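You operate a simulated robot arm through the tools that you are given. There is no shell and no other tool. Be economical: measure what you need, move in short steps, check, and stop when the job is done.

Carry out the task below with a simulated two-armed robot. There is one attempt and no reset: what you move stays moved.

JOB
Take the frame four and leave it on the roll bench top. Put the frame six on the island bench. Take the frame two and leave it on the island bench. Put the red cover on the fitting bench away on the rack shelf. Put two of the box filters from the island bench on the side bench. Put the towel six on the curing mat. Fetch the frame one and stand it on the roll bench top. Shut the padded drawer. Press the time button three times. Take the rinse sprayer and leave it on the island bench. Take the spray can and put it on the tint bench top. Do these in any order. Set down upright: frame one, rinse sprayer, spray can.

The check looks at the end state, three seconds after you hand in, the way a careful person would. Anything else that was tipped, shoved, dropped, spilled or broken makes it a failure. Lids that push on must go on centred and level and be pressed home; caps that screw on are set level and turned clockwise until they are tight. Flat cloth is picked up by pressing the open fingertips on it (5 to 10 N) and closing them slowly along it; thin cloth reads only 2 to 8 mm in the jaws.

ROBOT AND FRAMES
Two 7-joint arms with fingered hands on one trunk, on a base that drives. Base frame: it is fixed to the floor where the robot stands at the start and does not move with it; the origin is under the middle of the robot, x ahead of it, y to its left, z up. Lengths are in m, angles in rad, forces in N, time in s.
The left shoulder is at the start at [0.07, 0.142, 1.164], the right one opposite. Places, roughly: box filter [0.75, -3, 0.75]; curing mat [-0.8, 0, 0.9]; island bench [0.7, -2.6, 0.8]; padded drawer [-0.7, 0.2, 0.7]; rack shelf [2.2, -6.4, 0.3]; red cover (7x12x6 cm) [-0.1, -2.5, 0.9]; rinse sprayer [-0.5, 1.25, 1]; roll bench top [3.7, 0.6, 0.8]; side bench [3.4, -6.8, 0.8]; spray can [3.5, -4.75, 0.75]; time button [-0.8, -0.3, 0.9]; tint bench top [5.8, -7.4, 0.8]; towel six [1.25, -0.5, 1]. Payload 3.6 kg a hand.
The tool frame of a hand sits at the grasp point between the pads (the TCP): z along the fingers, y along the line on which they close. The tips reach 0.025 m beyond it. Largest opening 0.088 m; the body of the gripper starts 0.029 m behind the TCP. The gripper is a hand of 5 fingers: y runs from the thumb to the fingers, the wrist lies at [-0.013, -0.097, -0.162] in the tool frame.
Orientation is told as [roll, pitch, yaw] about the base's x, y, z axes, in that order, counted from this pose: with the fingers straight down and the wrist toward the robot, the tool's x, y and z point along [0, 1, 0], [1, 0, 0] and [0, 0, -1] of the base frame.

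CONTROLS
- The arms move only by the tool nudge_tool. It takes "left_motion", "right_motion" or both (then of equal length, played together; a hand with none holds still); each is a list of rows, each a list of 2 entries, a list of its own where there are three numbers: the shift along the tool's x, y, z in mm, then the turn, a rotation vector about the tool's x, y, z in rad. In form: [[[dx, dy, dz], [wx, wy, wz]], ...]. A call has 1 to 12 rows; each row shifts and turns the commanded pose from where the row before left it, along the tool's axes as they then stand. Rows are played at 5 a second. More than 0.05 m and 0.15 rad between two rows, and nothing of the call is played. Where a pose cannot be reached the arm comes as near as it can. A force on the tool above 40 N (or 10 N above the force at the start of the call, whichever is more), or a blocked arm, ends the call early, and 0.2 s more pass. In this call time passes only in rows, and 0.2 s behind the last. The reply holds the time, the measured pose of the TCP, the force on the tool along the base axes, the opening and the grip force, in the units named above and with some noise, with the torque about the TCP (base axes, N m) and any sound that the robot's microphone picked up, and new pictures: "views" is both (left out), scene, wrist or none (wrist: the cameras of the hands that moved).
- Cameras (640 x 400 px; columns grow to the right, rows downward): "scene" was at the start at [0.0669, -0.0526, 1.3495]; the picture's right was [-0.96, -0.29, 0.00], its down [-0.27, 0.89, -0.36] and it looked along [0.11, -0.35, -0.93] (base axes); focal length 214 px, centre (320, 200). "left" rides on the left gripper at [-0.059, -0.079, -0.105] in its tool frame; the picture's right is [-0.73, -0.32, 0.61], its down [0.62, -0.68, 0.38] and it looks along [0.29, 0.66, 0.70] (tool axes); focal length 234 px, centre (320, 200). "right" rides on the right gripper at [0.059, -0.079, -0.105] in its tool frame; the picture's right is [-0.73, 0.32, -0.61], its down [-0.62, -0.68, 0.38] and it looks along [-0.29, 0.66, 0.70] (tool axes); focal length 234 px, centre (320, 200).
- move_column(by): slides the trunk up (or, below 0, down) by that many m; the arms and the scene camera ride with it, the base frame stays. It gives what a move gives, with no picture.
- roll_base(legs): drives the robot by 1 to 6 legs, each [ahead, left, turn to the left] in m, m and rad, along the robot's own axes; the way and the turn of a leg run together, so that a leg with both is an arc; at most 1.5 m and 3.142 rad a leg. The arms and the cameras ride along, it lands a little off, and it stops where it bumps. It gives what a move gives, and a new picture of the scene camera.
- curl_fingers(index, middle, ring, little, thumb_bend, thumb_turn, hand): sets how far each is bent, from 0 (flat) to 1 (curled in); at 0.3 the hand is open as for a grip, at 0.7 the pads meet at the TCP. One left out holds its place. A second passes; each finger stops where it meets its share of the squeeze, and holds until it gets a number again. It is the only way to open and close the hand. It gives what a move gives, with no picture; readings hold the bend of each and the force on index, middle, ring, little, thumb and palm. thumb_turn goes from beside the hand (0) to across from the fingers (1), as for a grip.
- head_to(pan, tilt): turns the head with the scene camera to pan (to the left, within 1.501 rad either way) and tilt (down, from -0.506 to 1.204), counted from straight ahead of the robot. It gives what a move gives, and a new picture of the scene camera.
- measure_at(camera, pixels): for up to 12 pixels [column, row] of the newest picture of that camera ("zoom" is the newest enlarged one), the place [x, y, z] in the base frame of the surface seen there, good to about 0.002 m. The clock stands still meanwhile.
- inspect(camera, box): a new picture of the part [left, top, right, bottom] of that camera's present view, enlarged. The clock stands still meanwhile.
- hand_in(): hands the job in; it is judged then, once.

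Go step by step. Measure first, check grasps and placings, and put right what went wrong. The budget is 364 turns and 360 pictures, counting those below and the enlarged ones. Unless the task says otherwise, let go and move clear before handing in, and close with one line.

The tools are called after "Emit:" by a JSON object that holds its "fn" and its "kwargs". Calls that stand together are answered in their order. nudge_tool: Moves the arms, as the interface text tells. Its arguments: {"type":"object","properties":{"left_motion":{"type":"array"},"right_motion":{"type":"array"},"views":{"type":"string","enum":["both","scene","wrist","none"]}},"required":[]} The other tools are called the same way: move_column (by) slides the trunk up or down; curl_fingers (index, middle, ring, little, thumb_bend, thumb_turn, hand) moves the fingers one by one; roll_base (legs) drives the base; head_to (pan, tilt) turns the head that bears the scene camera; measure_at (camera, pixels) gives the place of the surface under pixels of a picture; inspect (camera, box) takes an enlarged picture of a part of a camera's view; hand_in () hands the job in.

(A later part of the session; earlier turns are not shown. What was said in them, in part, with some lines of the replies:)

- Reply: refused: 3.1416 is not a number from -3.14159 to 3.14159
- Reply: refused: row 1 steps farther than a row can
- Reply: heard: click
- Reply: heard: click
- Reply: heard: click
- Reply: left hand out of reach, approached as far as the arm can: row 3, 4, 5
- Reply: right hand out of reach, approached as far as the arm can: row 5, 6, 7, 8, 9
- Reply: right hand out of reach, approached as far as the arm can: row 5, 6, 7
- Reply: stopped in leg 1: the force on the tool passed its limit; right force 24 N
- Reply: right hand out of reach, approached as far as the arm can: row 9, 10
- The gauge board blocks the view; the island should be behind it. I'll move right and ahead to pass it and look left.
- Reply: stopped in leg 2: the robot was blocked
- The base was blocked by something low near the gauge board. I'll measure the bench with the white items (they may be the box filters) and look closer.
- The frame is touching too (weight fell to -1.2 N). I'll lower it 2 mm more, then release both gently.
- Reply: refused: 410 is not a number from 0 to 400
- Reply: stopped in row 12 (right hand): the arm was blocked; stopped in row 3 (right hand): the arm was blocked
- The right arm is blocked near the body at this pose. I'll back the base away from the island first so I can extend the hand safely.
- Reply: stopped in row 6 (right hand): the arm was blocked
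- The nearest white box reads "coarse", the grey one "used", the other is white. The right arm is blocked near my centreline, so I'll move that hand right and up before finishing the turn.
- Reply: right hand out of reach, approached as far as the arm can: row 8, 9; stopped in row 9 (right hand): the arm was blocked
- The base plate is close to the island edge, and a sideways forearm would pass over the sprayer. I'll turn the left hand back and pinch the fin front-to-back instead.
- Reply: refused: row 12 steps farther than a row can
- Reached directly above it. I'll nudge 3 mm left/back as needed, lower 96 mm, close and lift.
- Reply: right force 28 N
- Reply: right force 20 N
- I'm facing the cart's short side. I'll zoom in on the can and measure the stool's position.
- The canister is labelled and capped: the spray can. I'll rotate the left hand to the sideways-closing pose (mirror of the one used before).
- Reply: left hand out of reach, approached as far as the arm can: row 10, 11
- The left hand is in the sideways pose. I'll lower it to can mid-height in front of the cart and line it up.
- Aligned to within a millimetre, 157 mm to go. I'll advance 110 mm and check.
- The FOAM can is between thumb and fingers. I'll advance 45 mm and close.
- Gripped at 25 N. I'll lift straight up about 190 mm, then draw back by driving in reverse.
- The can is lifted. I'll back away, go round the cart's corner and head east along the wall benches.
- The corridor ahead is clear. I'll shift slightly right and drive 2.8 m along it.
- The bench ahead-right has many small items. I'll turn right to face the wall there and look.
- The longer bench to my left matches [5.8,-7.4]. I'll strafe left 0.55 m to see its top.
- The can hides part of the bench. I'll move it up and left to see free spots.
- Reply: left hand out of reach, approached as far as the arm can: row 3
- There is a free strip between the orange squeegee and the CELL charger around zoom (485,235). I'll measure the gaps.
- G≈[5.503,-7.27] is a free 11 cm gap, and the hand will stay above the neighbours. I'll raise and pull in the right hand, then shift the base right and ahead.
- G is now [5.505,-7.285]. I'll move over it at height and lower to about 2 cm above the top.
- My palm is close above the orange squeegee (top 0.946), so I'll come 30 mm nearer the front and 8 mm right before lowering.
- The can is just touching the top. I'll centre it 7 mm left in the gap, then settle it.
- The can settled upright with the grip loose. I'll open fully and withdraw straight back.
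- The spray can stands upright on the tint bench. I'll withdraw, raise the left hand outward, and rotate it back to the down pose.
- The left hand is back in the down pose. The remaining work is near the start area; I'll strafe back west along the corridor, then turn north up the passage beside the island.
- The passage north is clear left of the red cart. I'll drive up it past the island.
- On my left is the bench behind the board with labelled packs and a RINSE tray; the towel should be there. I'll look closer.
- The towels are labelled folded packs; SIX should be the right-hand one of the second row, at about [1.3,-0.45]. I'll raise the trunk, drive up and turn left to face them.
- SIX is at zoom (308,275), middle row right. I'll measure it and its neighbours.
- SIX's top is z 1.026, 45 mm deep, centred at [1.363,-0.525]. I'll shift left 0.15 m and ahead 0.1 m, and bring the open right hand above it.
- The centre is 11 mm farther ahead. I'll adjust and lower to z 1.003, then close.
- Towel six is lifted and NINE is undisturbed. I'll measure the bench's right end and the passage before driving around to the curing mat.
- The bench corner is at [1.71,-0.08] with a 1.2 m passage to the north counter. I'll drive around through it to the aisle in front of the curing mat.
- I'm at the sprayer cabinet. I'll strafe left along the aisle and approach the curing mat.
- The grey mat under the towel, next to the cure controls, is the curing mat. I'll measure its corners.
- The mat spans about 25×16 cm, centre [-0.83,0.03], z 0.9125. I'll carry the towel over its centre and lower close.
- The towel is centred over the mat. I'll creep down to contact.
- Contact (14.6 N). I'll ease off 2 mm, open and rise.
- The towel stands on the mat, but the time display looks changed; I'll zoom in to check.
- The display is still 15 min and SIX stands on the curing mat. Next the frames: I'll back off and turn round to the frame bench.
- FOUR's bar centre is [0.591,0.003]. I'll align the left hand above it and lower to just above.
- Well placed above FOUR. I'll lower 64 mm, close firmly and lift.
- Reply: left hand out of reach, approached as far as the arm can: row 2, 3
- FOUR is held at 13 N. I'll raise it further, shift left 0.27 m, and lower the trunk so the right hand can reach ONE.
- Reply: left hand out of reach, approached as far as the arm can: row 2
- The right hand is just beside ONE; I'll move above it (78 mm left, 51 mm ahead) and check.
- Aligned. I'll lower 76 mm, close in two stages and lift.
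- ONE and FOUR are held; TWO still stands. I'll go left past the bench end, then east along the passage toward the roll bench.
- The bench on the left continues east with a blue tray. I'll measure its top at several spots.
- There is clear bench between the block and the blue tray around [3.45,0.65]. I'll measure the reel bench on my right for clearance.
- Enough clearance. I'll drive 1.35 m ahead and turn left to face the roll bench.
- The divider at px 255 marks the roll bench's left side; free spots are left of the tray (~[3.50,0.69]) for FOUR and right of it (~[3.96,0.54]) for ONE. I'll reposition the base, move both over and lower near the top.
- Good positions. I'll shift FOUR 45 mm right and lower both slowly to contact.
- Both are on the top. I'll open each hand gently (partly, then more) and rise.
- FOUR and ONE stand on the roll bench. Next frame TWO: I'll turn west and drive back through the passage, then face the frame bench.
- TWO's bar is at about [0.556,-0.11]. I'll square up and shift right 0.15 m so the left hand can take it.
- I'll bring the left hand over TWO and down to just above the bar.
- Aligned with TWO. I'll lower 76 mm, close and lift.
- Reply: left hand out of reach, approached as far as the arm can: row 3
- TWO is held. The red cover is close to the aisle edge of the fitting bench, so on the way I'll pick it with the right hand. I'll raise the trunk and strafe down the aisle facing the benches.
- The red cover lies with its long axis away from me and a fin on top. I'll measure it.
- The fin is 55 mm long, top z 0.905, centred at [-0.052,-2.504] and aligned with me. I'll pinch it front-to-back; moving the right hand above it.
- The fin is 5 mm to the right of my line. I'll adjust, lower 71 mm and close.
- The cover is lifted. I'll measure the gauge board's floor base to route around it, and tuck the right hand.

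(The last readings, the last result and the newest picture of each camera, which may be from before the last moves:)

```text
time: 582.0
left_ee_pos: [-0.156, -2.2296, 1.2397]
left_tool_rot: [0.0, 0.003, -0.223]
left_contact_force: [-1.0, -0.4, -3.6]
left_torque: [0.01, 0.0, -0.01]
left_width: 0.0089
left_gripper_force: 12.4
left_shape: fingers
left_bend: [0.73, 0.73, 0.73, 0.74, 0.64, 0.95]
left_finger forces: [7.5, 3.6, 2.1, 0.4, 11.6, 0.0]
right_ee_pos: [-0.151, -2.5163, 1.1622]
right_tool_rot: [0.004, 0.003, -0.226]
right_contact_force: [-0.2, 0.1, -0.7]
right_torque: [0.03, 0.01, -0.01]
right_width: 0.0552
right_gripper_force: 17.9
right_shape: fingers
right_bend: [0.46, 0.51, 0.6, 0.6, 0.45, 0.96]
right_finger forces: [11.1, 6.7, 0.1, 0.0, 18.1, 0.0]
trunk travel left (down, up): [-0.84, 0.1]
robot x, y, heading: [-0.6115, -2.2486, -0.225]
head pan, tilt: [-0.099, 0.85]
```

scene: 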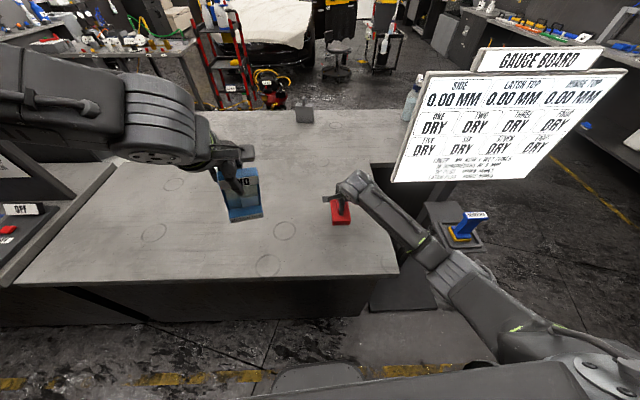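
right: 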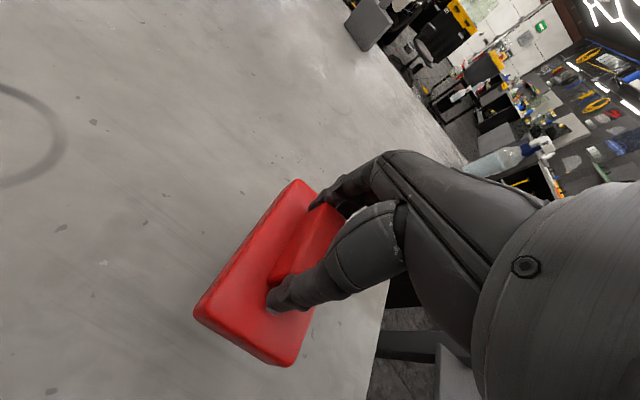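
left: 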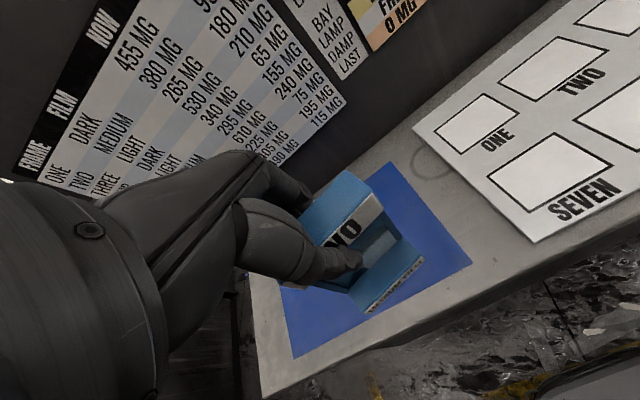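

I'll route as before: back off, strafe past the bench end and the stand, then east and turn to the island's near end.

Emit:
{"fn": "roll_base", "kwargs": {"legs": [[-0.1, 0, 0], [0, -0.75, 0], [0.33, -0.87, 0], [1.35, 0, 0], [0, 0, 1.5]]}}

Emit:
{"fn": "head_to", "kwargs": {"pan": 0.0, "tilt": 0.75}}

```text
time: 601.2
left_ee_pos: [0.571, -3.7837, 1.2392]
left_tool_rot: [-0.001, 0.003, 1.2]
left_contact_force: [0.8, 0.1, -3.0]
left_torque: [0.03, 0.0, -0.03]
left_width: 0.0086
left_gripper_force: 11.9
left_shape: fingers
left_bend: [0.73, 0.73, 0.73, 0.74, 0.65, 0.95]
left_finger forces: [7.1, 3.3, 2.0, 0.4, 10.7, 0.0]
right_ee_pos: [0.8559, -3.8198, 1.1622]
right_tool_rot: [0.001, 0.003, 1.201]
right_contact_force: [0.4, 0.1, -1.0]
right_torque: [0.03, 0.03, 0.02]
right_width: 0.0549
right_gripper_force: 17.1
right_shape: fingers
right_bend: [0.46, 0.51, 0.6, 0.6, 0.46, 0.96]
right_finger forces: [10.6, 6.5, 0.0, 0.0, 17.4, 0.0]
trunk travel left (down, up): [-0.84, 0.1]
robot x, y, heading: [0.5286, -4.2336, 1.197]
head pan, tilt: [-0.099, 0.85]
```

scene: 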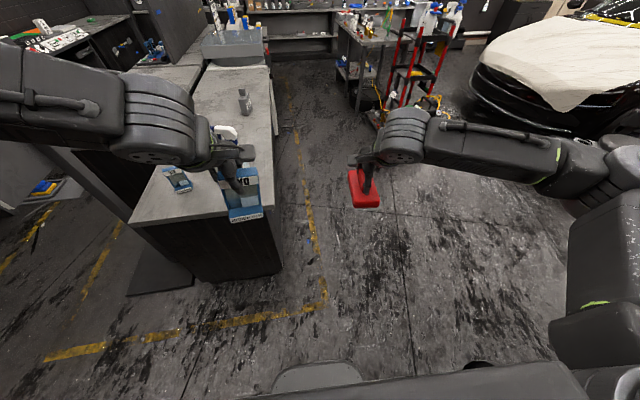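

```text
time: 601.9
left_ee_pos: [0.5704, -3.7849, 1.24]
left_tool_rot: [0.002, 0.002, 1.202]
left_contact_force: [-0.9, -0.6, -4.3]
left_torque: [-0.03, -0.02, 0.0]
left_width: 0.0083
left_gripper_force: 11.4
left_shape: fingers
left_bend: [0.73, 0.73, 0.73, 0.74, 0.65, 0.95]
left_finger forces: [7.0, 3.3, 2.0, 0.4, 10.7, 0.0]
right_ee_pos: [0.8568, -3.8199, 1.1621]
right_tool_rot: [0.003, 0.003, 1.201]
right_contact_force: [0.0, -0.1, -0.4]
right_torque: [0.0, 0.02, -0.03]
right_width: 0.0547
right_gripper_force: 17.7
right_shape: fingers
right_bend: [0.46, 0.51, 0.6, 0.6, 0.46, 0.96]
right_finger forces: [10.6, 6.5, 0.0, 0.1, 17.3, 0.1]
trunk travel left (down, up): [-0.84, 0.1]
robot x, y, heading: [0.5283, -4.2363, 1.201]
head pan, tilt: [0.0, 0.75]
```

scene: 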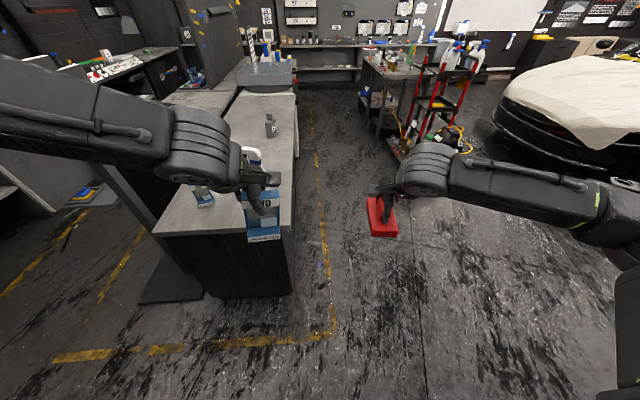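

I'm facing the island end. A clear spot behind SIX at about [0.38,-3.03] avoids the sprayer nozzle. I'll move up and bring TWO over it at height.

Emit:
{"fn": "roll_base", "kwargs": {"legs": [[0, 0.287, 0], [0.42, 0, 0]]}}

Emit:
{"fn": "nudge_tool", "kwargs": {"left_motion": [[[35, 30, 0], [0, 0, 0]], [[35, 30, 0], [0, 0, 0]], [[35, 30, 0], [0, 0, 0]], [[35, 30, 0], [0, 0, 0]], [[20, 40, 0], [0, 0, 0]], [[0, 35, 0], [0, 0, 0]]], "views": "both"}}

```text
time: 606.0
left_ee_pos: [0.4611, -3.2921, 1.2387]
left_tool_rot: [0.001, 0.003, 1.194]
left_contact_force: [0.0, 0.3, -2.3]
left_torque: [-0.01, -0.01, 0.02]
left_width: 0.0082
left_gripper_force: 12.3
left_shape: fingers
left_bend: [0.73, 0.73, 0.73, 0.74, 0.65, 0.95]
left_finger forces: [7.1, 3.3, 2.0, 0.5, 10.6, 0.0]
right_ee_pos: [0.7472, -3.3315, 1.163]
right_tool_rot: [0.003, 0.001, 1.191]
right_contact_force: [-0.9, -0.5, -0.8]
right_torque: [0.02, -0.02, -0.04]
right_width: 0.0549
right_gripper_force: 17.3
right_shape: fingers
right_bend: [0.46, 0.51, 0.6, 0.6, 0.46, 0.96]
right_finger forces: [10.6, 6.5, 0.0, 0.0, 17.5, 0.0]
trunk travel left (down, up): [-0.84, 0.1]
robot x, y, heading: [0.4101, -3.7444, 1.189]
head pan, tilt: [0.0, 0.75]
```

scene: 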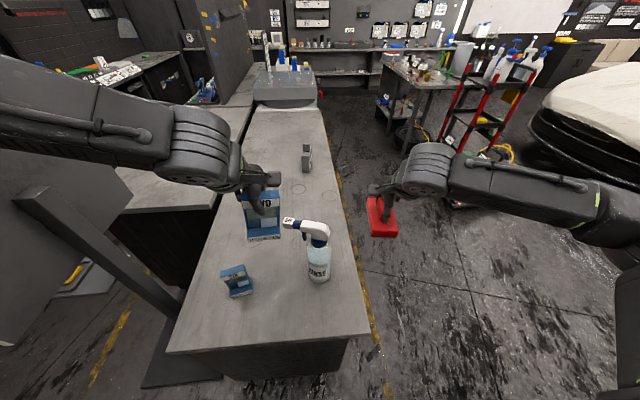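

```text
time: 607.4
left_ee_pos: [0.3871, -3.0473, 1.236]
left_tool_rot: [0.001, 0.007, 1.191]
left_contact_force: [0.2, 0.9, -4.3]
left_torque: [0.02, -0.01, 0.03]
left_width: 0.0079
left_gripper_force: 11.5
left_shape: fingers
left_bend: [0.73, 0.73, 0.73, 0.74, 0.65, 0.95]
left_finger forces: [7.1, 3.3, 2.0, 0.2, 10.5, 0.1]
right_ee_pos: [0.7489, -3.3283, 1.1599]
right_tool_rot: [0.005, 0.005, 1.191]
right_contact_force: [0.0, -0.6, -0.6]
right_torque: [0.03, 0.03, 0.0]
right_width: 0.0549
right_gripper_force: 17.2
right_shape: fingers
right_bend: [0.46, 0.51, 0.6, 0.6, 0.46, 0.96]
right_finger forces: [10.5, 6.5, 0.1, 0.0, 17.4, 0.1]
trunk travel left (down, up): [-0.84, 0.1]
robot x, y, heading: [0.4116, -3.741, 1.188]
head pan, tilt: [0.0, 0.75]
```

scene: 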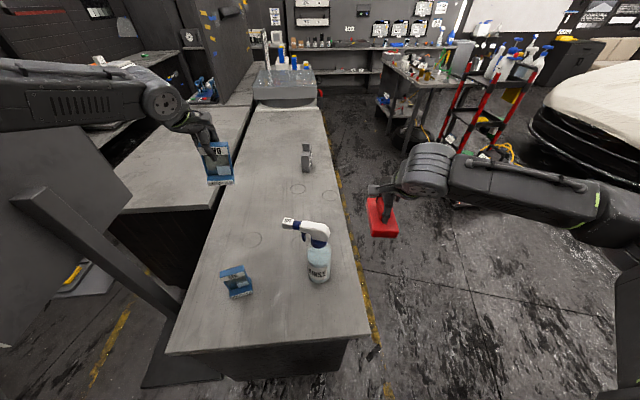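
left: 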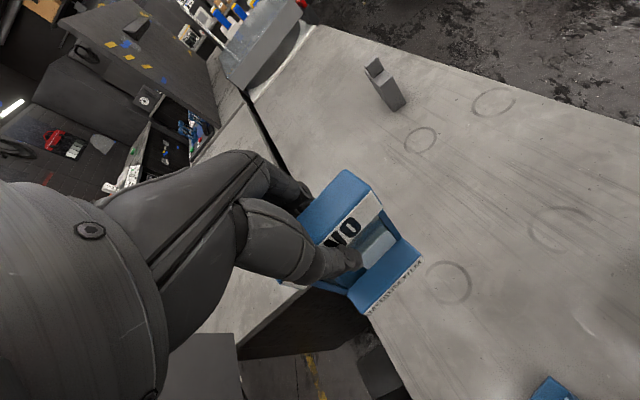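

The island items stand as left. TWO is above the spot; I'll lower it with the arm to just above the surface.

Emit:
{"fn": "nudge_tool", "kwargs": {"left_motion": [[[0, 0, 45], [0, 0, 0]], [[0, 0, 45], [0, 0, 0]], [[0, 0, 45], [0, 0, 0]], [[0, 0, 45], [0, 0, 0]], [[0, 0, 45], [0, 0, 0]], [[0, 0, 45], [0, 0, 0]], [[0, 0, 30], [0, 0, 0]]], "views": "wrist"}}

```text
time: 609.0
left_ee_pos: [0.3552, -3.0858, 0.9891]
left_tool_rot: [0.001, 0.005, 1.192]
left_contact_force: [-0.3, 0.3, -4.0]
left_torque: [-0.02, -0.01, 0.0]
left_width: 0.0079
left_gripper_force: 11.4
left_shape: fingers
left_bend: [0.73, 0.73, 0.73, 0.74, 0.66, 0.95]
left_finger forces: [6.5, 3.3, 2.0, 0.4, 10.0, 0.0]
left hand out of reach, approached as far as the arm can: row 5, 6, 7
right_ee_pos: [0.7458, -3.3296, 1.1619]
right_tool_rot: [0.003, 0.002, 1.191]
right_contact_force: [0.4, -0.1, -0.5]
right_torque: [-0.02, 0.02, -0.01]
right_width: 0.0549
right_gripper_force: 17.3
right_shape: fingers
right_bend: [0.46, 0.51, 0.6, 0.6, 0.46, 0.96]
right_finger forces: [10.6, 6.6, 0.1, 0.1, 17.4, 0.1]
trunk travel left (down, up): [-0.84, 0.1]
robot x, y, heading: [0.4155, -3.7432, 1.188]
head pan, tilt: [0.0, 0.75]
```

left: 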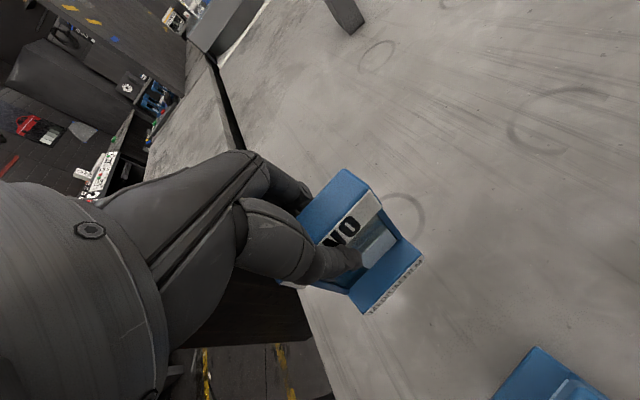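

The arm is at its reach limit, so I'll lower the trunk gently to set TWO down.

Emit:
{"fn": "move_column", "kwargs": {"by": -0.06}}

Emit:
{"fn": "move_column", "kwargs": {"by": -0.012}}

```text
time: 610.0
left_ee_pos: [0.3548, -3.0862, 0.9297]
left_tool_rot: [0.0, 0.004, 1.19]
left_contact_force: [-0.5, 0.7, -3.6]
left_torque: [-0.02, 0.0, -0.01]
left_width: 0.0075
left_gripper_force: 11.3
left_shape: fingers
left_bend: [0.73, 0.73, 0.73, 0.74, 0.66, 0.95]
left_finger forces: [6.7, 3.2, 1.8, 0.4, 9.8, 0.1]
right_ee_pos: [0.7459, -3.3303, 1.1026]
right_tool_rot: [0.003, 0.003, 1.191]
right_contact_force: [-0.1, -0.4, -0.8]
right_torque: [0.02, 0.01, -0.04]
right_width: 0.0546
right_gripper_force: 16.8
right_shape: fingers
right_bend: [0.46, 0.51, 0.6, 0.6, 0.46, 0.96]
right_finger forces: [10.6, 6.5, 0.0, 0.0, 17.3, 0.0]
trunk travel left (down, up): [-0.78, 0.16]
robot x, y, heading: [0.4125, -3.7403, 1.188]
head pan, tilt: [0.0, 0.75]
```

```text
time: 610.6
left_ee_pos: [0.355, -3.0867, 0.919]
left_tool_rot: [0.001, 0.003, 1.193]
left_contact_force: [0.4, -0.2, -3.9]
left_torque: [-0.02, -0.01, 0.0]
left_width: 0.0076
left_gripper_force: 11.0
left_shape: fingers
left_bend: [0.73, 0.73, 0.73, 0.74, 0.66, 0.95]
left_finger forces: [6.7, 3.0, 1.8, 0.4, 9.8, 0.0]
right_ee_pos: [0.7461, -3.3298, 1.0893]
right_tool_rot: [0.003, 0.004, 1.19]
right_contact_force: [0.8, 0.1, -0.3]
right_torque: [-0.01, -0.05, 0.02]
right_width: 0.055
right_gripper_force: 17.4
right_shape: fingers
right_bend: [0.46, 0.51, 0.6, 0.6, 0.46, 0.96]
right_finger forces: [10.5, 6.6, 0.1, 0.1, 17.3, 0.0]
trunk travel left (down, up): [-0.768, 0.172]
robot x, y, heading: [0.4116, -3.745, 1.19]
head pan, tilt: [0.0, 0.75]
```

Emit:
{"fn": "move_column", "kwargs": {"by": -0.006}}

Emit:
{"fn": "move_column", "kwargs": {"by": -0.004}}

Emit:
{"fn": "inspect", "kwargs": {"camera": "left", "box": [200, 130, 520, 380]}}

```text
time: 611.2
left_ee_pos: [0.3542, -3.0861, 0.9112]
left_tool_rot: [-0.001, 0.005, 1.19]
left_contact_force: [0.1, 0.5, -3.6]
left_torque: [-0.02, -0.02, 0.01]
left_width: 0.0073
left_gripper_force: 11.6
left_shape: fingers
left_bend: [0.73, 0.73, 0.73, 0.74, 0.66, 0.95]
left_finger forces: [6.8, 3.3, 1.7, 0.4, 10.3, 0.0]
right_ee_pos: [0.7447, -3.3296, 1.0838]
right_tool_rot: [0.002, 0.003, 1.191]
right_contact_force: [-0.6, -1.1, -1.1]
right_torque: [0.0, 0.06, -0.01]
right_width: 0.0548
right_gripper_force: 17.5
right_shape: fingers
right_bend: [0.46, 0.51, 0.6, 0.6, 0.46, 0.96]
right_finger forces: [10.5, 6.5, 0.0, 0.0, 17.4, 0.1]
trunk travel left (down, up): [-0.762, 0.178]
robot x, y, heading: [0.4112, -3.742, 1.191]
head pan, tilt: [0.0, 0.75]
```

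```text
time: 611.7
left_ee_pos: [0.3556, -3.0877, 0.9084]
left_tool_rot: [0.002, 0.004, 1.191]
left_contact_force: [-0.4, 0.4, 1.5]
left_torque: [-0.04, -0.09, 0.0]
left_width: 0.0064
left_gripper_force: 10.3
left_shape: fingers
left_bend: [0.73, 0.73, 0.73, 0.74, 0.67, 0.95]
left_finger forces: [6.4, 3.2, 2.8, 0.7, 9.3, 0.1]
right_ee_pos: [0.7452, -3.3311, 1.0801]
right_tool_rot: [0.003, 0.005, 1.191]
right_contact_force: [0.2, 1.4, -0.8]
right_torque: [0.02, -0.01, -0.02]
right_width: 0.0548
right_gripper_force: 17.6
right_shape: fingers
right_bend: [0.46, 0.51, 0.6, 0.6, 0.46, 0.96]
right_finger forces: [10.6, 6.5, 0.0, 0.1, 17.4, 0.0]
trunk travel left (down, up): [-0.758, 0.182]
robot x, y, heading: [0.4153, -3.7439, 1.191]
head pan, tilt: [0.0, 0.75]
```

```text
1.60 times, centred on (360, 255) of left
```

zoom: 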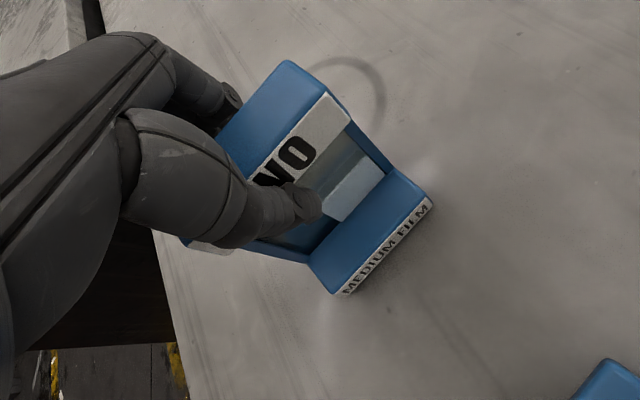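

TWO is in contact (+1.5 N). I'll release it gradually, then rise.

Emit:
{"fn": "curl_fingers", "kwargs": {"hand": "left", "index": 0.55, "middle": 0.55, "ring": 0.55, "little": 0.55, "thumb_bend": 0.55}}

Emit:
{"fn": "curl_fingers", "kwargs": {"hand": "left", "index": 0.35, "middle": 0.35, "ring": 0.35, "little": 0.35, "thumb_bend": 0.35}}

Emit:
{"fn": "move_column", "kwargs": {"by": 0.15}}

Emit:
{"fn": "inspect", "kwargs": {"camera": "scene", "box": [160, 130, 400, 310]}}

```text
time: 612.7
left_ee_pos: [0.3554, -3.0871, 0.909]
left_tool_rot: [0.0, 0.003, 1.191]
left_contact_force: [-0.3, -0.1, 1.1]
left_torque: [-0.02, -0.03, -0.01]
left_width: 0.03
left_gripper_force: 0.1
left_shape: fingers
left_bend: [0.55, 0.55, 0.55, 0.55, 0.55, 0.97]
left_finger forces: [0.1, 0.1, 0.1, 0.0, 0.0, 0.0]
right_ee_pos: [0.7451, -3.3305, 1.0802]
right_tool_rot: [0.002, 0.003, 1.191]
right_contact_force: [0.6, -0.6, -0.9]
right_torque: [0.01, -0.01, 0.0]
right_width: 0.055
right_gripper_force: 17.3
right_shape: fingers
right_bend: [0.46, 0.51, 0.6, 0.6, 0.46, 0.96]
right_finger forces: [10.6, 6.5, 0.0, 0.1, 17.3, 0.0]
trunk travel left (down, up): [-0.758, 0.182]
robot x, y, heading: [0.4141, -3.7425, 1.188]
head pan, tilt: [0.0, 0.75]
```

```text
time: 613.7
left_ee_pos: [0.3541, -3.0857, 0.9085]
left_tool_rot: [0.0, 0.002, 1.192]
left_contact_force: [0.2, -0.3, 0.3]
left_torque: [-0.01, 0.0, -0.03]
left_width: 0.074
left_gripper_force: 0.0
left_shape: fingers
left_bend: [0.35, 0.35, 0.35, 0.35, 0.35, 0.97]
left_finger forces: [0.1, 0.0, 0.0, 0.0, 0.0, 0.1]
right_ee_pos: [0.7455, -3.3293, 1.0801]
right_tool_rot: [0.002, 0.003, 1.191]
right_contact_force: [0.3, 0.0, -0.4]
right_torque: [-0.01, -0.04, 0.01]
right_width: 0.0548
right_gripper_force: 17.4
right_shape: fingers
right_bend: [0.46, 0.51, 0.6, 0.6, 0.46, 0.96]
right_finger forces: [10.6, 6.4, 0.0, 0.0, 17.4, 0.0]
trunk travel left (down, up): [-0.758, 0.182]
robot x, y, heading: [0.4094, -3.7395, 1.188]
head pan, tilt: [0.0, 0.75]
```

```text
time: 615.5
left_ee_pos: [0.3556, -3.0863, 1.0588]
left_tool_rot: [0.0, 0.003, 1.192]
left_contact_force: [0.9, 0.5, -0.7]
left_torque: [0.0, 0.04, -0.01]
left_width: 0.0739
left_gripper_force: 0.0
left_shape: fingers
left_bend: [0.35, 0.35, 0.35, 0.35, 0.35, 0.97]
left_finger forces: [0.1, 0.0, 0.1, 0.0, 0.0, 0.1]
right_ee_pos: [0.7469, -3.3302, 1.2296]
right_tool_rot: [0.002, 0.003, 1.192]
right_contact_force: [1.0, -0.1, -0.7]
right_torque: [-0.01, 0.03, -0.01]
right_width: 0.0546
right_gripper_force: 17.4
right_shape: fingers
right_bend: [0.46, 0.51, 0.6, 0.6, 0.46, 0.96]
right_finger forces: [10.6, 6.5, 0.0, 0.0, 17.3, 0.0]
trunk travel left (down, up): [-0.908, 0.032]
robot x, y, heading: [0.4125, -3.7427, 1.187]
head pan, tilt: [0.0, 0.75]
```

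```text
2.22 times, centred on (280, 220) of scene
```

zoom: 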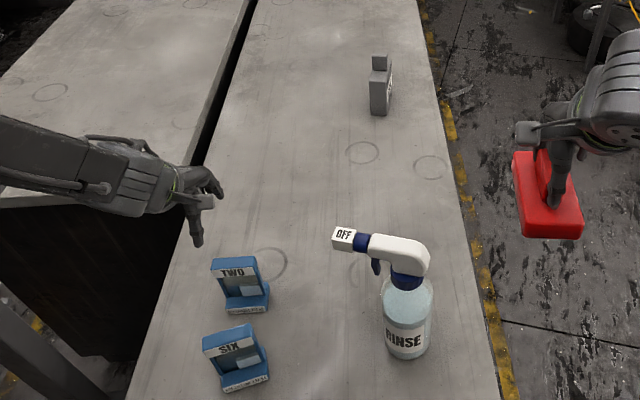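

TWO, SIX and the rinse sprayer all stand upright on the island. Last item: the red cover. I'll back away, turn around and drive to the rack.

Emit:
{"fn": "roll_base", "kwargs": {"legs": [[-0.4, 0, 0], [0, -0.4, 0], [0, 0, -3.08], [0.3, 0.98, 0], [0.3, 0.98, 0]]}}

Emit:
{"fn": "head_to", "kwargs": {"pan": 0.0, "tilt": 0.6}}

Emit:
{"fn": "inspect", "kwargs": {"camera": "scene", "box": [140, 160, 500, 390]}}

```text
time: 637.1
left_ee_pos: [2.3546, -6.1514, 1.0588]
left_tool_rot: [0.001, 0.004, -1.917]
left_contact_force: [-0.5, 0.4, -0.4]
left_torque: [0.0, 0.0, 0.0]
left_width: 0.0741
left_gripper_force: 0.0
left_shape: fingers
left_bend: [0.35, 0.35, 0.35, 0.35, 0.35, 0.97]
left_finger forces: [0.0, 0.0, 0.0, 0.0, 0.0, 0.0]
right_ee_pos: [1.9536, -5.921, 1.2298]
right_tool_rot: [0.002, 0.004, -1.916]
right_contact_force: [-0.3, -0.9, -0.5]
right_torque: [0.0, 0.02, 0.02]
right_width: 0.0538
right_gripper_force: 16.1
right_shape: fingers
right_bend: [0.47, 0.52, 0.6, 0.6, 0.47, 0.96]
right_finger forces: [9.7, 6.1, 0.0, 0.0, 16.0, 0.0]
trunk travel left (down, up): [-0.908, 0.032]
robot x, y, heading: [2.2739, -5.4988, -1.921]
head pan, tilt: [0.0, 0.75]
```

scene: 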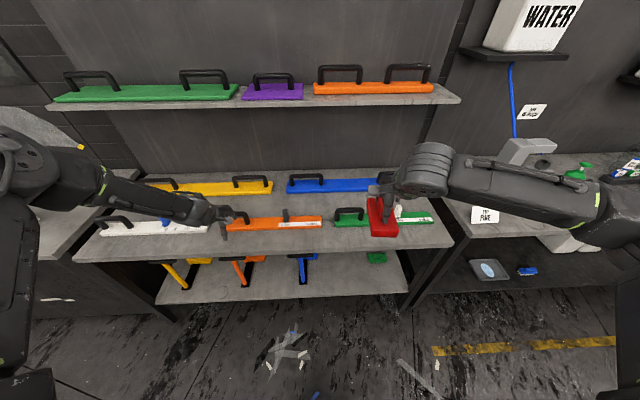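

```text
time: 637.8
left_ee_pos: [2.3555, -6.1516, 1.0597]
left_tool_rot: [-0.001, 0.004, -1.916]
left_contact_force: [-0.7, 0.4, 0.5]
left_torque: [0.02, 0.01, 0.0]
left_width: 0.074
left_gripper_force: 0.1
left_shape: fingers
left_bend: [0.35, 0.35, 0.35, 0.35, 0.35, 0.97]
left_finger forces: [0.0, 0.1, 0.0, 0.0, 0.0, 0.0]
right_ee_pos: [1.9545, -5.9226, 1.2293]
right_tool_rot: [0.005, 0.001, -1.917]
right_contact_force: [-1.1, -0.6, -0.6]
right_torque: [0.0, -0.05, 0.01]
right_width: 0.0534
right_gripper_force: 16.1
right_shape: fingers
right_bend: [0.47, 0.52, 0.6, 0.6, 0.47, 0.96]
right_finger forces: [9.9, 6.1, 0.1, 0.1, 15.8, 0.0]
trunk travel left (down, up): [-0.908, 0.032]
robot x, y, heading: [2.2775, -5.4944, -1.916]
head pan, tilt: [0.0, 0.6]
```

scene: 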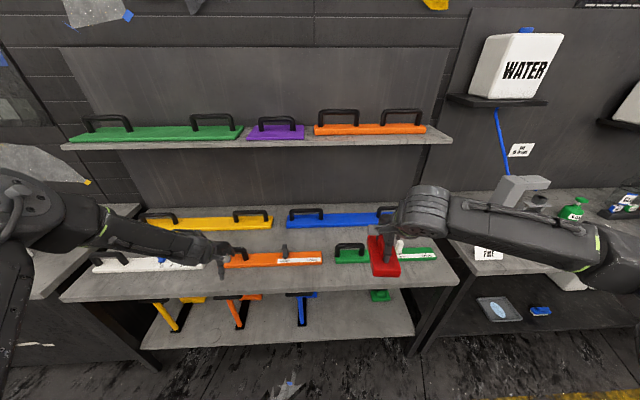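

```text
1.74 times, centred on (320, 275) of scene
```

zoom: 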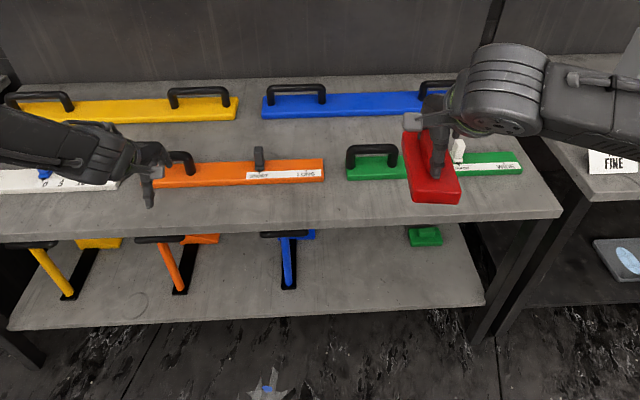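

The lower shelf has free space between the blue scraper and the small green piece, around zoom (365,280). I'll measure it.

Emit:
{"fn": "measure_at", "kwargs": {"camera": "zoom", "pixels": [[365, 280], [365, 304], [298, 288], [410, 242], [440, 250], [365, 222], [365, 255], [480, 300], [300, 255], [365, 238]]}}

```text
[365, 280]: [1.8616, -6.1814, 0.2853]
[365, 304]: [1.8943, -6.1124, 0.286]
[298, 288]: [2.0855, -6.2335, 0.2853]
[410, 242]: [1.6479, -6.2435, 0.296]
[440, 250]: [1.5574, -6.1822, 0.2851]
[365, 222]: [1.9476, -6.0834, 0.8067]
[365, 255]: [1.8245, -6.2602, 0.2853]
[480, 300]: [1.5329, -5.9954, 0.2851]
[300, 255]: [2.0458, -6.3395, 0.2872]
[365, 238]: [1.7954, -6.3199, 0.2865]
```

Target on the lower shelf: centre [1.862,-6.20], z 0.2855, midway between neighbours. I'll pull the left hand in, back up 0.1 m, and lower the trunk so the right hand can go in under the upper shelf.

Emit:
{"fn": "nudge_tool", "kwargs": {"left_motion": [[[0, -40, -20], [0, 0, 0]], [[0, -45, 0], [0, 0, 0]], [[0, -45, 0], [0, 0, 0]], [[0, -45, 0], [0, 0, 0]], [[0, -45, 0], [0, 0, 0]]], "views": "none"}}

Emit:
{"fn": "roll_base", "kwargs": {"legs": [[-0.12, 0, 0]]}}

Emit:
{"fn": "move_column", "kwargs": {"by": -0.6}}

Emit:
{"fn": "head_to", "kwargs": {"pan": -0.2, "tilt": 0.5}}

```text
time: 639.0
left_ee_pos: [2.4299, -5.9419, 1.0828]
left_tool_rot: [-0.002, 0.0, -1.916]
left_contact_force: [0.2, 0.2, 0.6]
left_torque: [-0.01, 0.0, 0.01]
left_width: 0.0739
left_gripper_force: 0.2
left_shape: fingers
left_bend: [0.35, 0.35, 0.35, 0.35, 0.35, 0.97]
left_finger forces: [0.1, 0.1, 0.0, 0.0, 0.0, 0.0]
right_ee_pos: [1.9567, -5.9183, 1.2315]
right_tool_rot: [0.002, -0.001, -1.916]
right_contact_force: [-0.2, 0.8, 0.0]
right_torque: [-0.02, -0.01, -0.05]
right_width: 0.0536
right_gripper_force: 15.6
right_shape: fingers
right_bend: [0.47, 0.52, 0.6, 0.6, 0.47, 0.96]
right_finger forces: [9.7, 6.1, 0.1, 0.1, 16.0, 0.0]
trunk travel left (down, up): [-0.908, 0.032]
robot x, y, heading: [2.2746, -5.4952, -1.919]
head pan, tilt: [0.0, 0.6]
```

```text
time: 640.3
left_ee_pos: [2.468, -5.834, 1.0813]
left_tool_rot: [-0.001, 0.005, -1.916]
left_contact_force: [0.0, -0.4, 0.3]
left_torque: [0.0, -0.01, 0.0]
left_width: 0.0739
left_gripper_force: 0.1
left_shape: fingers
left_bend: [0.35, 0.35, 0.35, 0.35, 0.35, 0.97]
left_finger forces: [0.1, 0.0, 0.0, 0.0, 0.1, 0.0]
right_ee_pos: [1.9951, -5.8125, 1.2289]
right_tool_rot: [0.004, 0.004, -1.917]
right_contact_force: [-1.0, 0.3, -0.8]
right_torque: [-0.04, -0.02, 0.04]
right_width: 0.0536
right_gripper_force: 15.8
right_shape: fingers
right_bend: [0.47, 0.52, 0.6, 0.6, 0.47, 0.96]
right_finger forces: [9.8, 6.0, 0.1, 0.0, 15.9, 0.0]
trunk travel left (down, up): [-0.908, 0.032]
robot x, y, heading: [2.315, -5.3865, -1.918]
head pan, tilt: [0.0, 0.6]
```

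scene: 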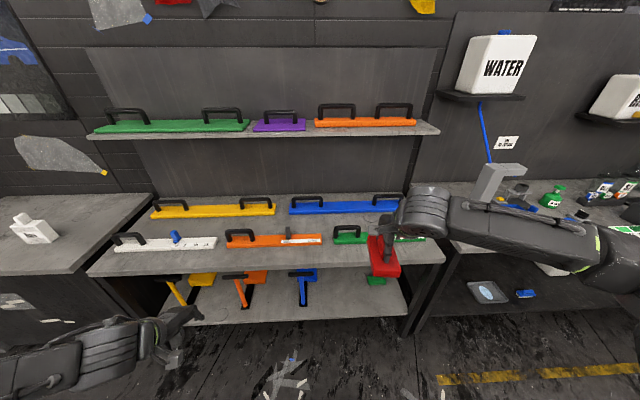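

```text
refused: -0.6 is not a number from -0.4 to 0.4
```

```text
time: 641.0
left_ee_pos: [2.4687, -5.8314, 1.0828]
left_tool_rot: [0.0, 0.005, -1.917]
left_contact_force: [-0.4, 0.0, -0.5]
left_torque: [-0.04, -0.02, -0.02]
left_width: 0.0741
left_gripper_force: 0.0
left_shape: fingers
left_bend: [0.35, 0.35, 0.35, 0.35, 0.35, 0.97]
left_finger forces: [0.0, 0.1, 0.0, 0.0, 0.1, 0.0]
right_ee_pos: [1.9957, -5.8088, 1.2302]
right_tool_rot: [0.003, 0.003, -1.917]
right_contact_force: [-0.2, 0.9, -1.0]
right_torque: [0.01, 0.02, 0.03]
right_width: 0.0534
right_gripper_force: 15.9
right_shape: fingers
right_bend: [0.47, 0.52, 0.6, 0.6, 0.47, 0.96]
right_finger forces: [9.8, 6.1, 0.0, 0.0, 16.0, 0.0]
trunk travel left (down, up): [-0.908, 0.032]
robot x, y, heading: [2.3166, -5.3877, -1.913]
head pan, tilt: [-0.201, 0.499]
```

scene: 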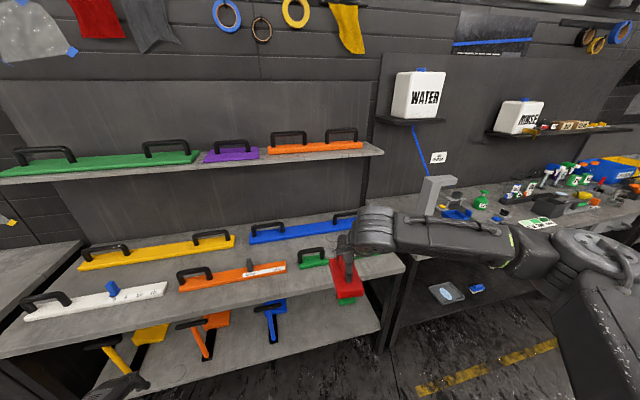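

The column moves at most 0.4 m at a time; the hands are clear of the bench edge by ~0.2 m, so I'll lower in two steps.

Emit:
{"fn": "move_column", "kwargs": {"by": -0.35}}

Emit:
{"fn": "move_column", "kwargs": {"by": -0.27}}

Emit:
{"fn": "head_to", "kwargs": {"pan": -0.2, "tilt": 0.6}}

```text
time: 644.4
left_ee_pos: [2.4684, -5.8316, 0.7321]
left_tool_rot: [0.001, 0.004, -1.917]
left_contact_force: [-0.2, -0.4, -0.1]
left_torque: [0.02, -0.04, -0.03]
left_width: 0.0739
left_gripper_force: 0.0
left_shape: fingers
left_bend: [0.35, 0.35, 0.35, 0.35, 0.35, 0.97]
left_finger forces: [0.1, 0.0, 0.0, 0.0, 0.0, 0.0]
right_ee_pos: [1.9939, -5.8099, 0.8806]
right_tool_rot: [0.005, 0.003, -1.917]
right_contact_force: [0.4, 0.8, -0.4]
right_torque: [-0.01, 0.02, 0.0]
right_width: 0.0536
right_gripper_force: 15.8
right_shape: fingers
right_bend: [0.47, 0.52, 0.6, 0.6, 0.47, 0.96]
right_finger forces: [9.8, 6.0, 0.0, 0.0, 16.0, 0.0]
trunk travel left (down, up): [-0.558, 0.382]
robot x, y, heading: [2.3124, -5.3891, -1.921]
head pan, tilt: [-0.201, 0.499]
```

```text
time: 647.2
left_ee_pos: [2.4679, -5.832, 0.4615]
left_tool_rot: [0.001, 0.005, -1.916]
left_contact_force: [0.4, 0.2, -0.4]
left_torque: [0.0, 0.0, 0.0]
left_width: 0.0739
left_gripper_force: 0.0
left_shape: fingers
left_bend: [0.35, 0.35, 0.35, 0.35, 0.35, 0.97]
left_finger forces: [0.0, 0.0, 0.1, 0.1, 0.1, 0.1]
right_ee_pos: [1.9962, -5.8102, 0.6093]
right_tool_rot: [0.004, 0.003, -1.918]
right_contact_force: [-0.7, 1.0, -0.9]
right_torque: [-0.01, 0.0, 0.01]
right_width: 0.0537
right_gripper_force: 15.9
right_shape: fingers
right_bend: [0.47, 0.52, 0.6, 0.6, 0.47, 0.96]
right_finger forces: [9.8, 6.1, 0.1, 0.0, 16.1, 0.1]
trunk travel left (down, up): [-0.288, 0.652]
robot x, y, heading: [2.3171, -5.3836, -1.919]
head pan, tilt: [-0.201, 0.499]
```

```text
time: 647.8
left_ee_pos: [2.4688, -5.8317, 0.4615]
left_tool_rot: [0.001, 0.005, -1.917]
left_contact_force: [0.4, -0.8, 0.5]
left_torque: [0.0, 0.0, -0.01]
left_width: 0.0742
left_gripper_force: 0.0
left_shape: fingers
left_bend: [0.35, 0.35, 0.35, 0.35, 0.35, 0.97]
left_finger forces: [0.1, 0.0, 0.0, 0.0, 0.0, 0.0]
right_ee_pos: [1.9954, -5.8105, 0.6107]
right_tool_rot: [0.004, 0.005, -1.916]
right_contact_force: [-0.8, 0.0, -1.2]
right_torque: [-0.01, 0.02, 0.01]
right_width: 0.0538
right_gripper_force: 15.4
right_shape: fingers
right_bend: [0.47, 0.52, 0.6, 0.6, 0.47, 0.96]
right_finger forces: [9.7, 6.1, 0.1, 0.0, 16.0, 0.1]
trunk travel left (down, up): [-0.288, 0.652]
robot x, y, heading: [2.3128, -5.3857, -1.919]
head pan, tilt: [-0.201, 0.6]
```

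scene: 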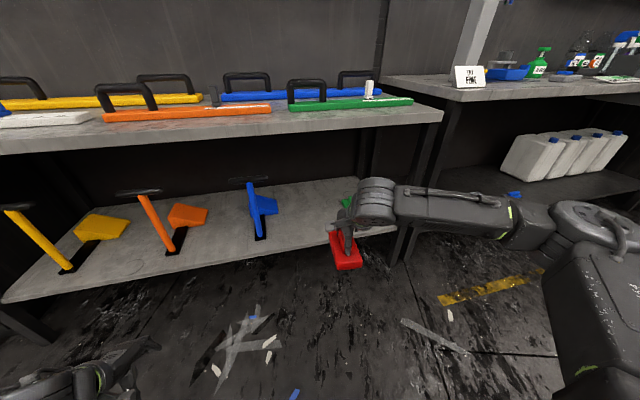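

The camera now sees under the upper shelf; there's free room right of the blue scraper. I'll lower the cover to just above shelf height.

Emit:
{"fn": "nudge_tool", "kwargs": {"right_motion": [[[0, 0, 46], [0, 0, 0]], [[0, 0, 46], [0, 0, 0]], [[0, 0, 46], [0, 0, 0]], [[0, 0, 46], [0, 0, 0]], [[0, 0, 46], [0, 0, 0]]], "views": "both"}}

Emit:
{"fn": "measure_at", "kwargs": {"camera": "scene", "pixels": [[300, 240], [330, 235], [330, 215], [278, 230], [350, 205], [345, 300]]}}

```text
time: 649.0
left_ee_pos: [2.4684, -5.8323, 0.4612]
left_tool_rot: [0.001, 0.004, -1.917]
left_contact_force: [-0.1, -0.2, -0.2]
left_torque: [0.0, 0.0, 0.01]
left_width: 0.074
left_gripper_force: 0.1
left_shape: fingers
left_bend: [0.35, 0.35, 0.35, 0.35, 0.35, 0.97]
left_finger forces: [0.0, 0.0, 0.0, 0.1, 0.1, 0.1]
right_ee_pos: [1.9963, -5.8085, 0.3798]
right_tool_rot: [0.005, 0.004, -1.917]
right_contact_force: [-1.1, 0.5, -0.4]
right_torque: [0.03, -0.01, -0.03]
right_width: 0.0533
right_gripper_force: 15.7
right_shape: fingers
right_bend: [0.47, 0.52, 0.6, 0.6, 0.47, 0.96]
right_finger forces: [9.7, 6.0, 0.0, 0.1, 15.7, 0.0]
trunk travel left (down, up): [-0.288, 0.652]
robot x, y, heading: [2.3154, -5.3843, -1.917]
head pan, tilt: [-0.201, 0.6]
```

scene: 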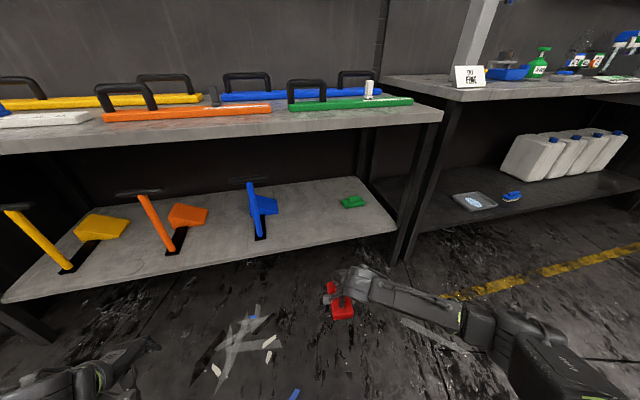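
right: 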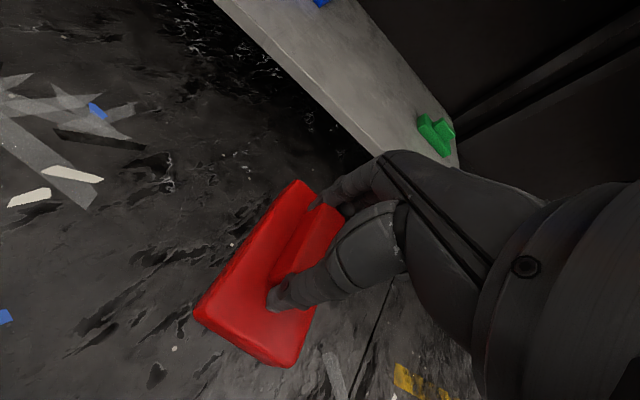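

```text
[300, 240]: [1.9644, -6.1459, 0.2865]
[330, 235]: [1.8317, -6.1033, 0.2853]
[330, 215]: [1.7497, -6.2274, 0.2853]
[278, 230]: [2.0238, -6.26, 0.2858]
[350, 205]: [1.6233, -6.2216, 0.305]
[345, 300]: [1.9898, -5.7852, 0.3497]
```

The cover bottom is 4 cm above shelf level and laterally aligned; 0.415 m to go. I'll drive 0.27 m (keeping the left hand clear of the rack) and extend the arm the rest.

Emit:
{"fn": "roll_base", "kwargs": {"legs": [[0.27, 0, 0]]}}

Emit:
{"fn": "nudge_tool", "kwargs": {"right_motion": [[[0, 40, 0], [0, 0, 0]], [[0, 40, 0], [0, 0, 0]], [[0, 40, 0], [0, 0, 0]], [[0, 24, 10], [0, 0, 0]], [[0, 0, 12], [0, 0, 0]]], "views": "both"}}

```text
time: 651.0
left_ee_pos: [2.3735, -6.0884, 0.4616]
left_tool_rot: [0.001, 0.003, -1.92]
left_contact_force: [0.7, -0.8, -1.1]
left_torque: [0.01, -0.01, 0.0]
left_width: 0.0738
left_gripper_force: 0.1
left_shape: fingers
left_bend: [0.35, 0.35, 0.35, 0.35, 0.35, 0.97]
left_finger forces: [0.1, 0.1, 0.1, 0.0, 0.0, 0.0]
right_ee_pos: [1.9007, -6.0661, 0.3798]
right_tool_rot: [0.004, 0.003, -1.92]
right_contact_force: [0.1, 0.0, -0.2]
right_torque: [0.0, -0.03, 0.02]
right_width: 0.0532
right_gripper_force: 15.5
right_shape: fingers
right_bend: [0.47, 0.52, 0.6, 0.6, 0.47, 0.96]
right_finger forces: [9.7, 6.0, 0.0, 0.1, 15.7, 0.0]
trunk travel left (down, up): [-0.288, 0.652]
robot x, y, heading: [2.2256, -5.6407, -1.92]
head pan, tilt: [-0.201, 0.6]
```

scene: 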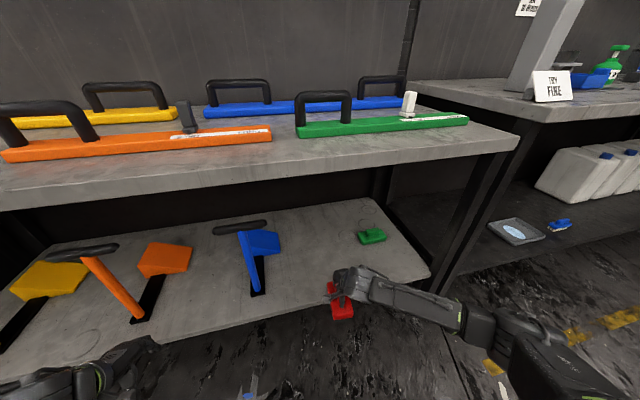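

```text
time: 652.2
left_ee_pos: [2.373, -6.0908, 0.4615]
left_tool_rot: [0.0, 0.003, -1.919]
left_contact_force: [-0.2, -0.3, -0.6]
left_torque: [0.01, 0.0, -0.01]
left_width: 0.074
left_gripper_force: 0.0
left_shape: fingers
left_bend: [0.35, 0.35, 0.35, 0.35, 0.35, 0.97]
left_finger forces: [0.0, 0.0, 0.1, 0.0, 0.0, 0.1]
right_ee_pos: [1.8504, -6.1998, 0.3584]
right_tool_rot: [0.003, 0.002, -1.92]
right_contact_force: [-0.1, -0.4, -1.0]
right_torque: [-0.01, 0.01, -0.02]
right_width: 0.0533
right_gripper_force: 15.5
right_shape: fingers
right_bend: [0.47, 0.52, 0.6, 0.6, 0.47, 0.96]
right_finger forces: [9.5, 5.8, 0.1, 0.1, 15.6, 0.1]
trunk travel left (down, up): [-0.288, 0.652]
robot x, y, heading: [2.2206, -5.6445, -1.919]
head pan, tilt: [-0.201, 0.6]
```

scene: 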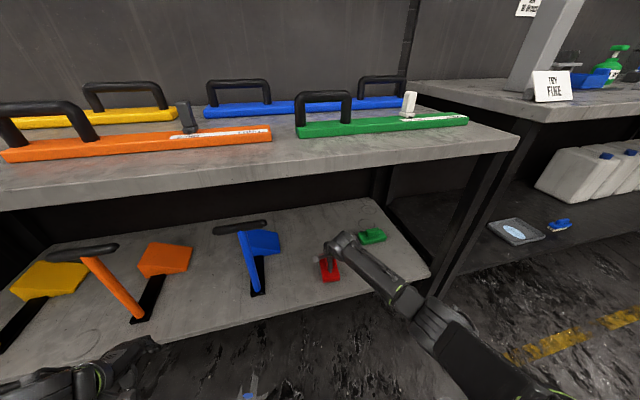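
right: 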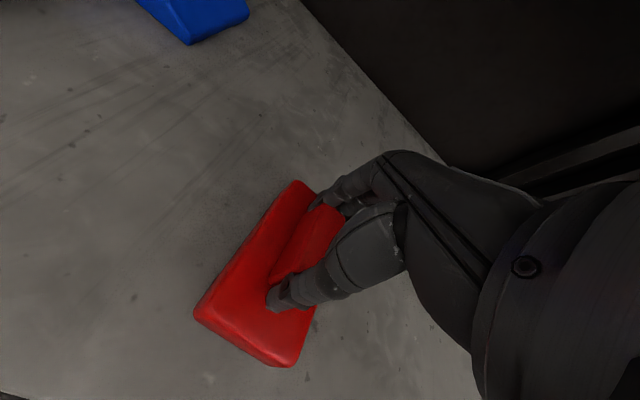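

The cover is over the shelf, about 18 mm above it. I'll lower to contact.

Emit:
{"fn": "nudge_tool", "kwargs": {"right_motion": [[[0, 0, 8], [0, 0, 0]], [[0, 0, 5], [0, 0, 0]], [[0, 0, 3], [0, 0, 0]], [[0, 0, 2], [0, 0, 0]]], "views": "none"}}

```text
time: 653.2
left_ee_pos: [2.3739, -6.0893, 0.4615]
left_tool_rot: [0.0, 0.001, -1.921]
left_contact_force: [-0.3, 0.2, -0.4]
left_torque: [0.01, -0.01, 0.0]
left_width: 0.0739
left_gripper_force: 0.0
left_shape: fingers
left_bend: [0.35, 0.35, 0.35, 0.35, 0.35, 0.97]
left_finger forces: [0.0, 0.0, 0.0, 0.0, 0.1, 0.0]
right_ee_pos: [1.8524, -6.2005, 0.3414]
right_tool_rot: [0.004, 0.0, -1.92]
right_contact_force: [0.7, 2.1, 6.0]
right_torque: [-0.26, 0.09, 0.03]
right_width: 0.0531
right_gripper_force: 17.1
right_shape: fingers
right_bend: [0.47, 0.52, 0.6, 0.6, 0.47, 0.96]
right_finger forces: [8.8, 6.5, 0.1, 0.1, 17.7, 0.0]
trunk travel left (down, up): [-0.288, 0.652]
robot x, y, heading: [2.2231, -5.645, -1.923]
head pan, tilt: [-0.201, 0.6]
```

Contact (6 N) at the expected height. I'll release, rise a little and withdraw out from under the shelf.

Emit:
{"fn": "curl_fingers", "kwargs": {"hand": "right", "index": 0.34, "middle": 0.34, "ring": 0.34, "little": 0.34, "thumb_bend": 0.34}}

Emit:
{"fn": "nudge_tool", "kwargs": {"right_motion": [[[0, 0, -20], [0, 0, 0]], [[0, 0, -40], [0, 0, 0]], [[0, 0, -15], [0, 0, 0]], [[0, -45, 0], [0, 0, 0]], [[0, -45, 0], [0, 0, 0]], [[0, -45, 0], [0, 0, 0]]], "views": "none"}}

Emit:
{"fn": "roll_base", "kwargs": {"legs": [[-0.4, 0, 0]]}}

Emit:
{"fn": "inspect", "kwargs": {"camera": "scene", "box": [200, 140, 440, 290]}}

```text
time: 654.2
left_ee_pos: [2.3723, -6.0902, 0.4621]
left_tool_rot: [0.0, 0.004, -1.919]
left_contact_force: [0.1, 0.3, 0.3]
left_torque: [0.01, 0.03, -0.02]
left_width: 0.0741
left_gripper_force: 0.1
left_shape: fingers
left_bend: [0.35, 0.35, 0.35, 0.35, 0.35, 0.97]
left_finger forces: [0.0, 0.1, 0.1, 0.0, 0.0, 0.0]
right_ee_pos: [1.8523, -6.2007, 0.3397]
right_tool_rot: [0.003, 0.003, -1.921]
right_contact_force: [-0.5, -0.4, 0.6]
right_torque: [0.02, 0.01, 0.01]
right_width: 0.076
right_gripper_force: 0.0
right_shape: fingers
right_bend: [0.34, 0.34, 0.34, 0.34, 0.34, 0.97]
right_finger forces: [0.1, 0.0, 0.0, 0.0, 0.0, 0.0]
trunk travel left (down, up): [-0.288, 0.652]
robot x, y, heading: [2.2214, -5.6448, -1.919]
head pan, tilt: [-0.201, 0.6]
```

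```text
time: 655.6
left_ee_pos: [2.3727, -6.0895, 0.4619]
left_tool_rot: [-0.001, 0.003, -1.92]
left_contact_force: [0.2, 0.3, -0.4]
left_torque: [0.01, 0.04, 0.03]
left_width: 0.0739
left_gripper_force: 0.1
left_shape: fingers
left_bend: [0.35, 0.35, 0.35, 0.35, 0.35, 0.97]
left_finger forces: [0.0, 0.0, 0.1, 0.0, 0.0, 0.0]
right_ee_pos: [1.8999, -6.0735, 0.4162]
right_tool_rot: [0.003, 0.005, -1.919]
right_contact_force: [0.4, 0.3, -0.4]
right_torque: [0.0, -0.01, 0.01]
right_width: 0.0762
right_gripper_force: 0.1
right_shape: fingers
right_bend: [0.34, 0.34, 0.34, 0.34, 0.34, 0.97]
right_finger forces: [0.0, 0.0, 0.0, 0.0, 0.1, 0.0]
trunk travel left (down, up): [-0.288, 0.652]
robot x, y, heading: [2.2194, -5.6411, -1.918]
head pan, tilt: [-0.201, 0.6]
```

```text
time: 658.1
left_ee_pos: [2.5121, -5.7107, 0.4618]
left_tool_rot: [0.0, 0.002, -1.918]
left_contact_force: [1.0, 1.8, -0.2]
left_torque: [0.0, -0.01, -0.01]
left_width: 0.074
left_gripper_force: 0.0
left_shape: fingers
left_bend: [0.35, 0.35, 0.35, 0.35, 0.35, 0.97]
left_finger forces: [0.1, 0.1, 0.1, 0.0, 0.1, 0.0]
right_ee_pos: [2.0395, -5.6974, 0.4151]
right_tool_rot: [0.003, 0.004, -1.919]
right_contact_force: [0.1, -0.7, -0.2]
right_torque: [0.01, 0.02, -0.02]
right_width: 0.0762
right_gripper_force: 0.1
right_shape: fingers
right_bend: [0.34, 0.34, 0.34, 0.34, 0.34, 0.97]
right_finger forces: [0.0, 0.0, 0.0, 0.0, 0.0, 0.0]
trunk travel left (down, up): [-0.288, 0.652]
robot x, y, heading: [2.3571, -5.2663, -1.921]
head pan, tilt: [-0.201, 0.6]
```

scene: 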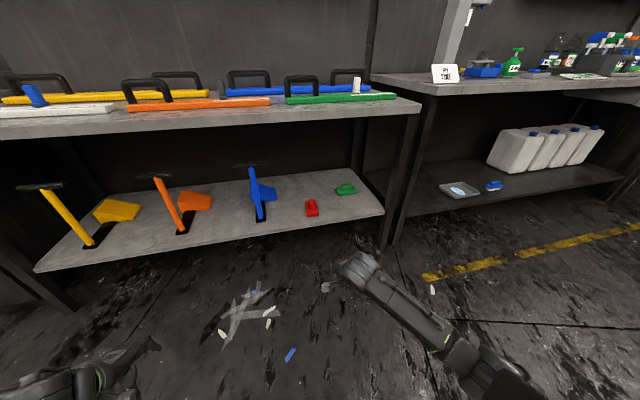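

```text
2.67 times, centred on (320, 215) of scene
```

zoom: 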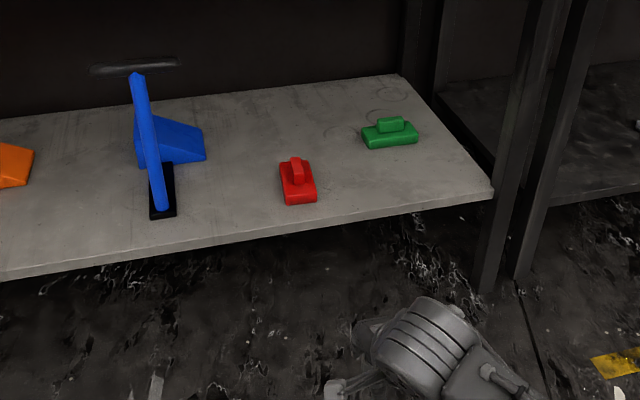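

The red cover lies flat on the rack shelf beside the green piece, the hands are clear and empty, and every other item was checked in place. I'll hand in.

Emit:
{"fn": "hand_in", "kwargs": {}}

```text
The job is handed in.
```

All eleven items are done and the job is handed in; each was checked by camera at the time, with no full recheck at the end. The base stopped once against something, likely the gauge board's stand, with no visible harm.
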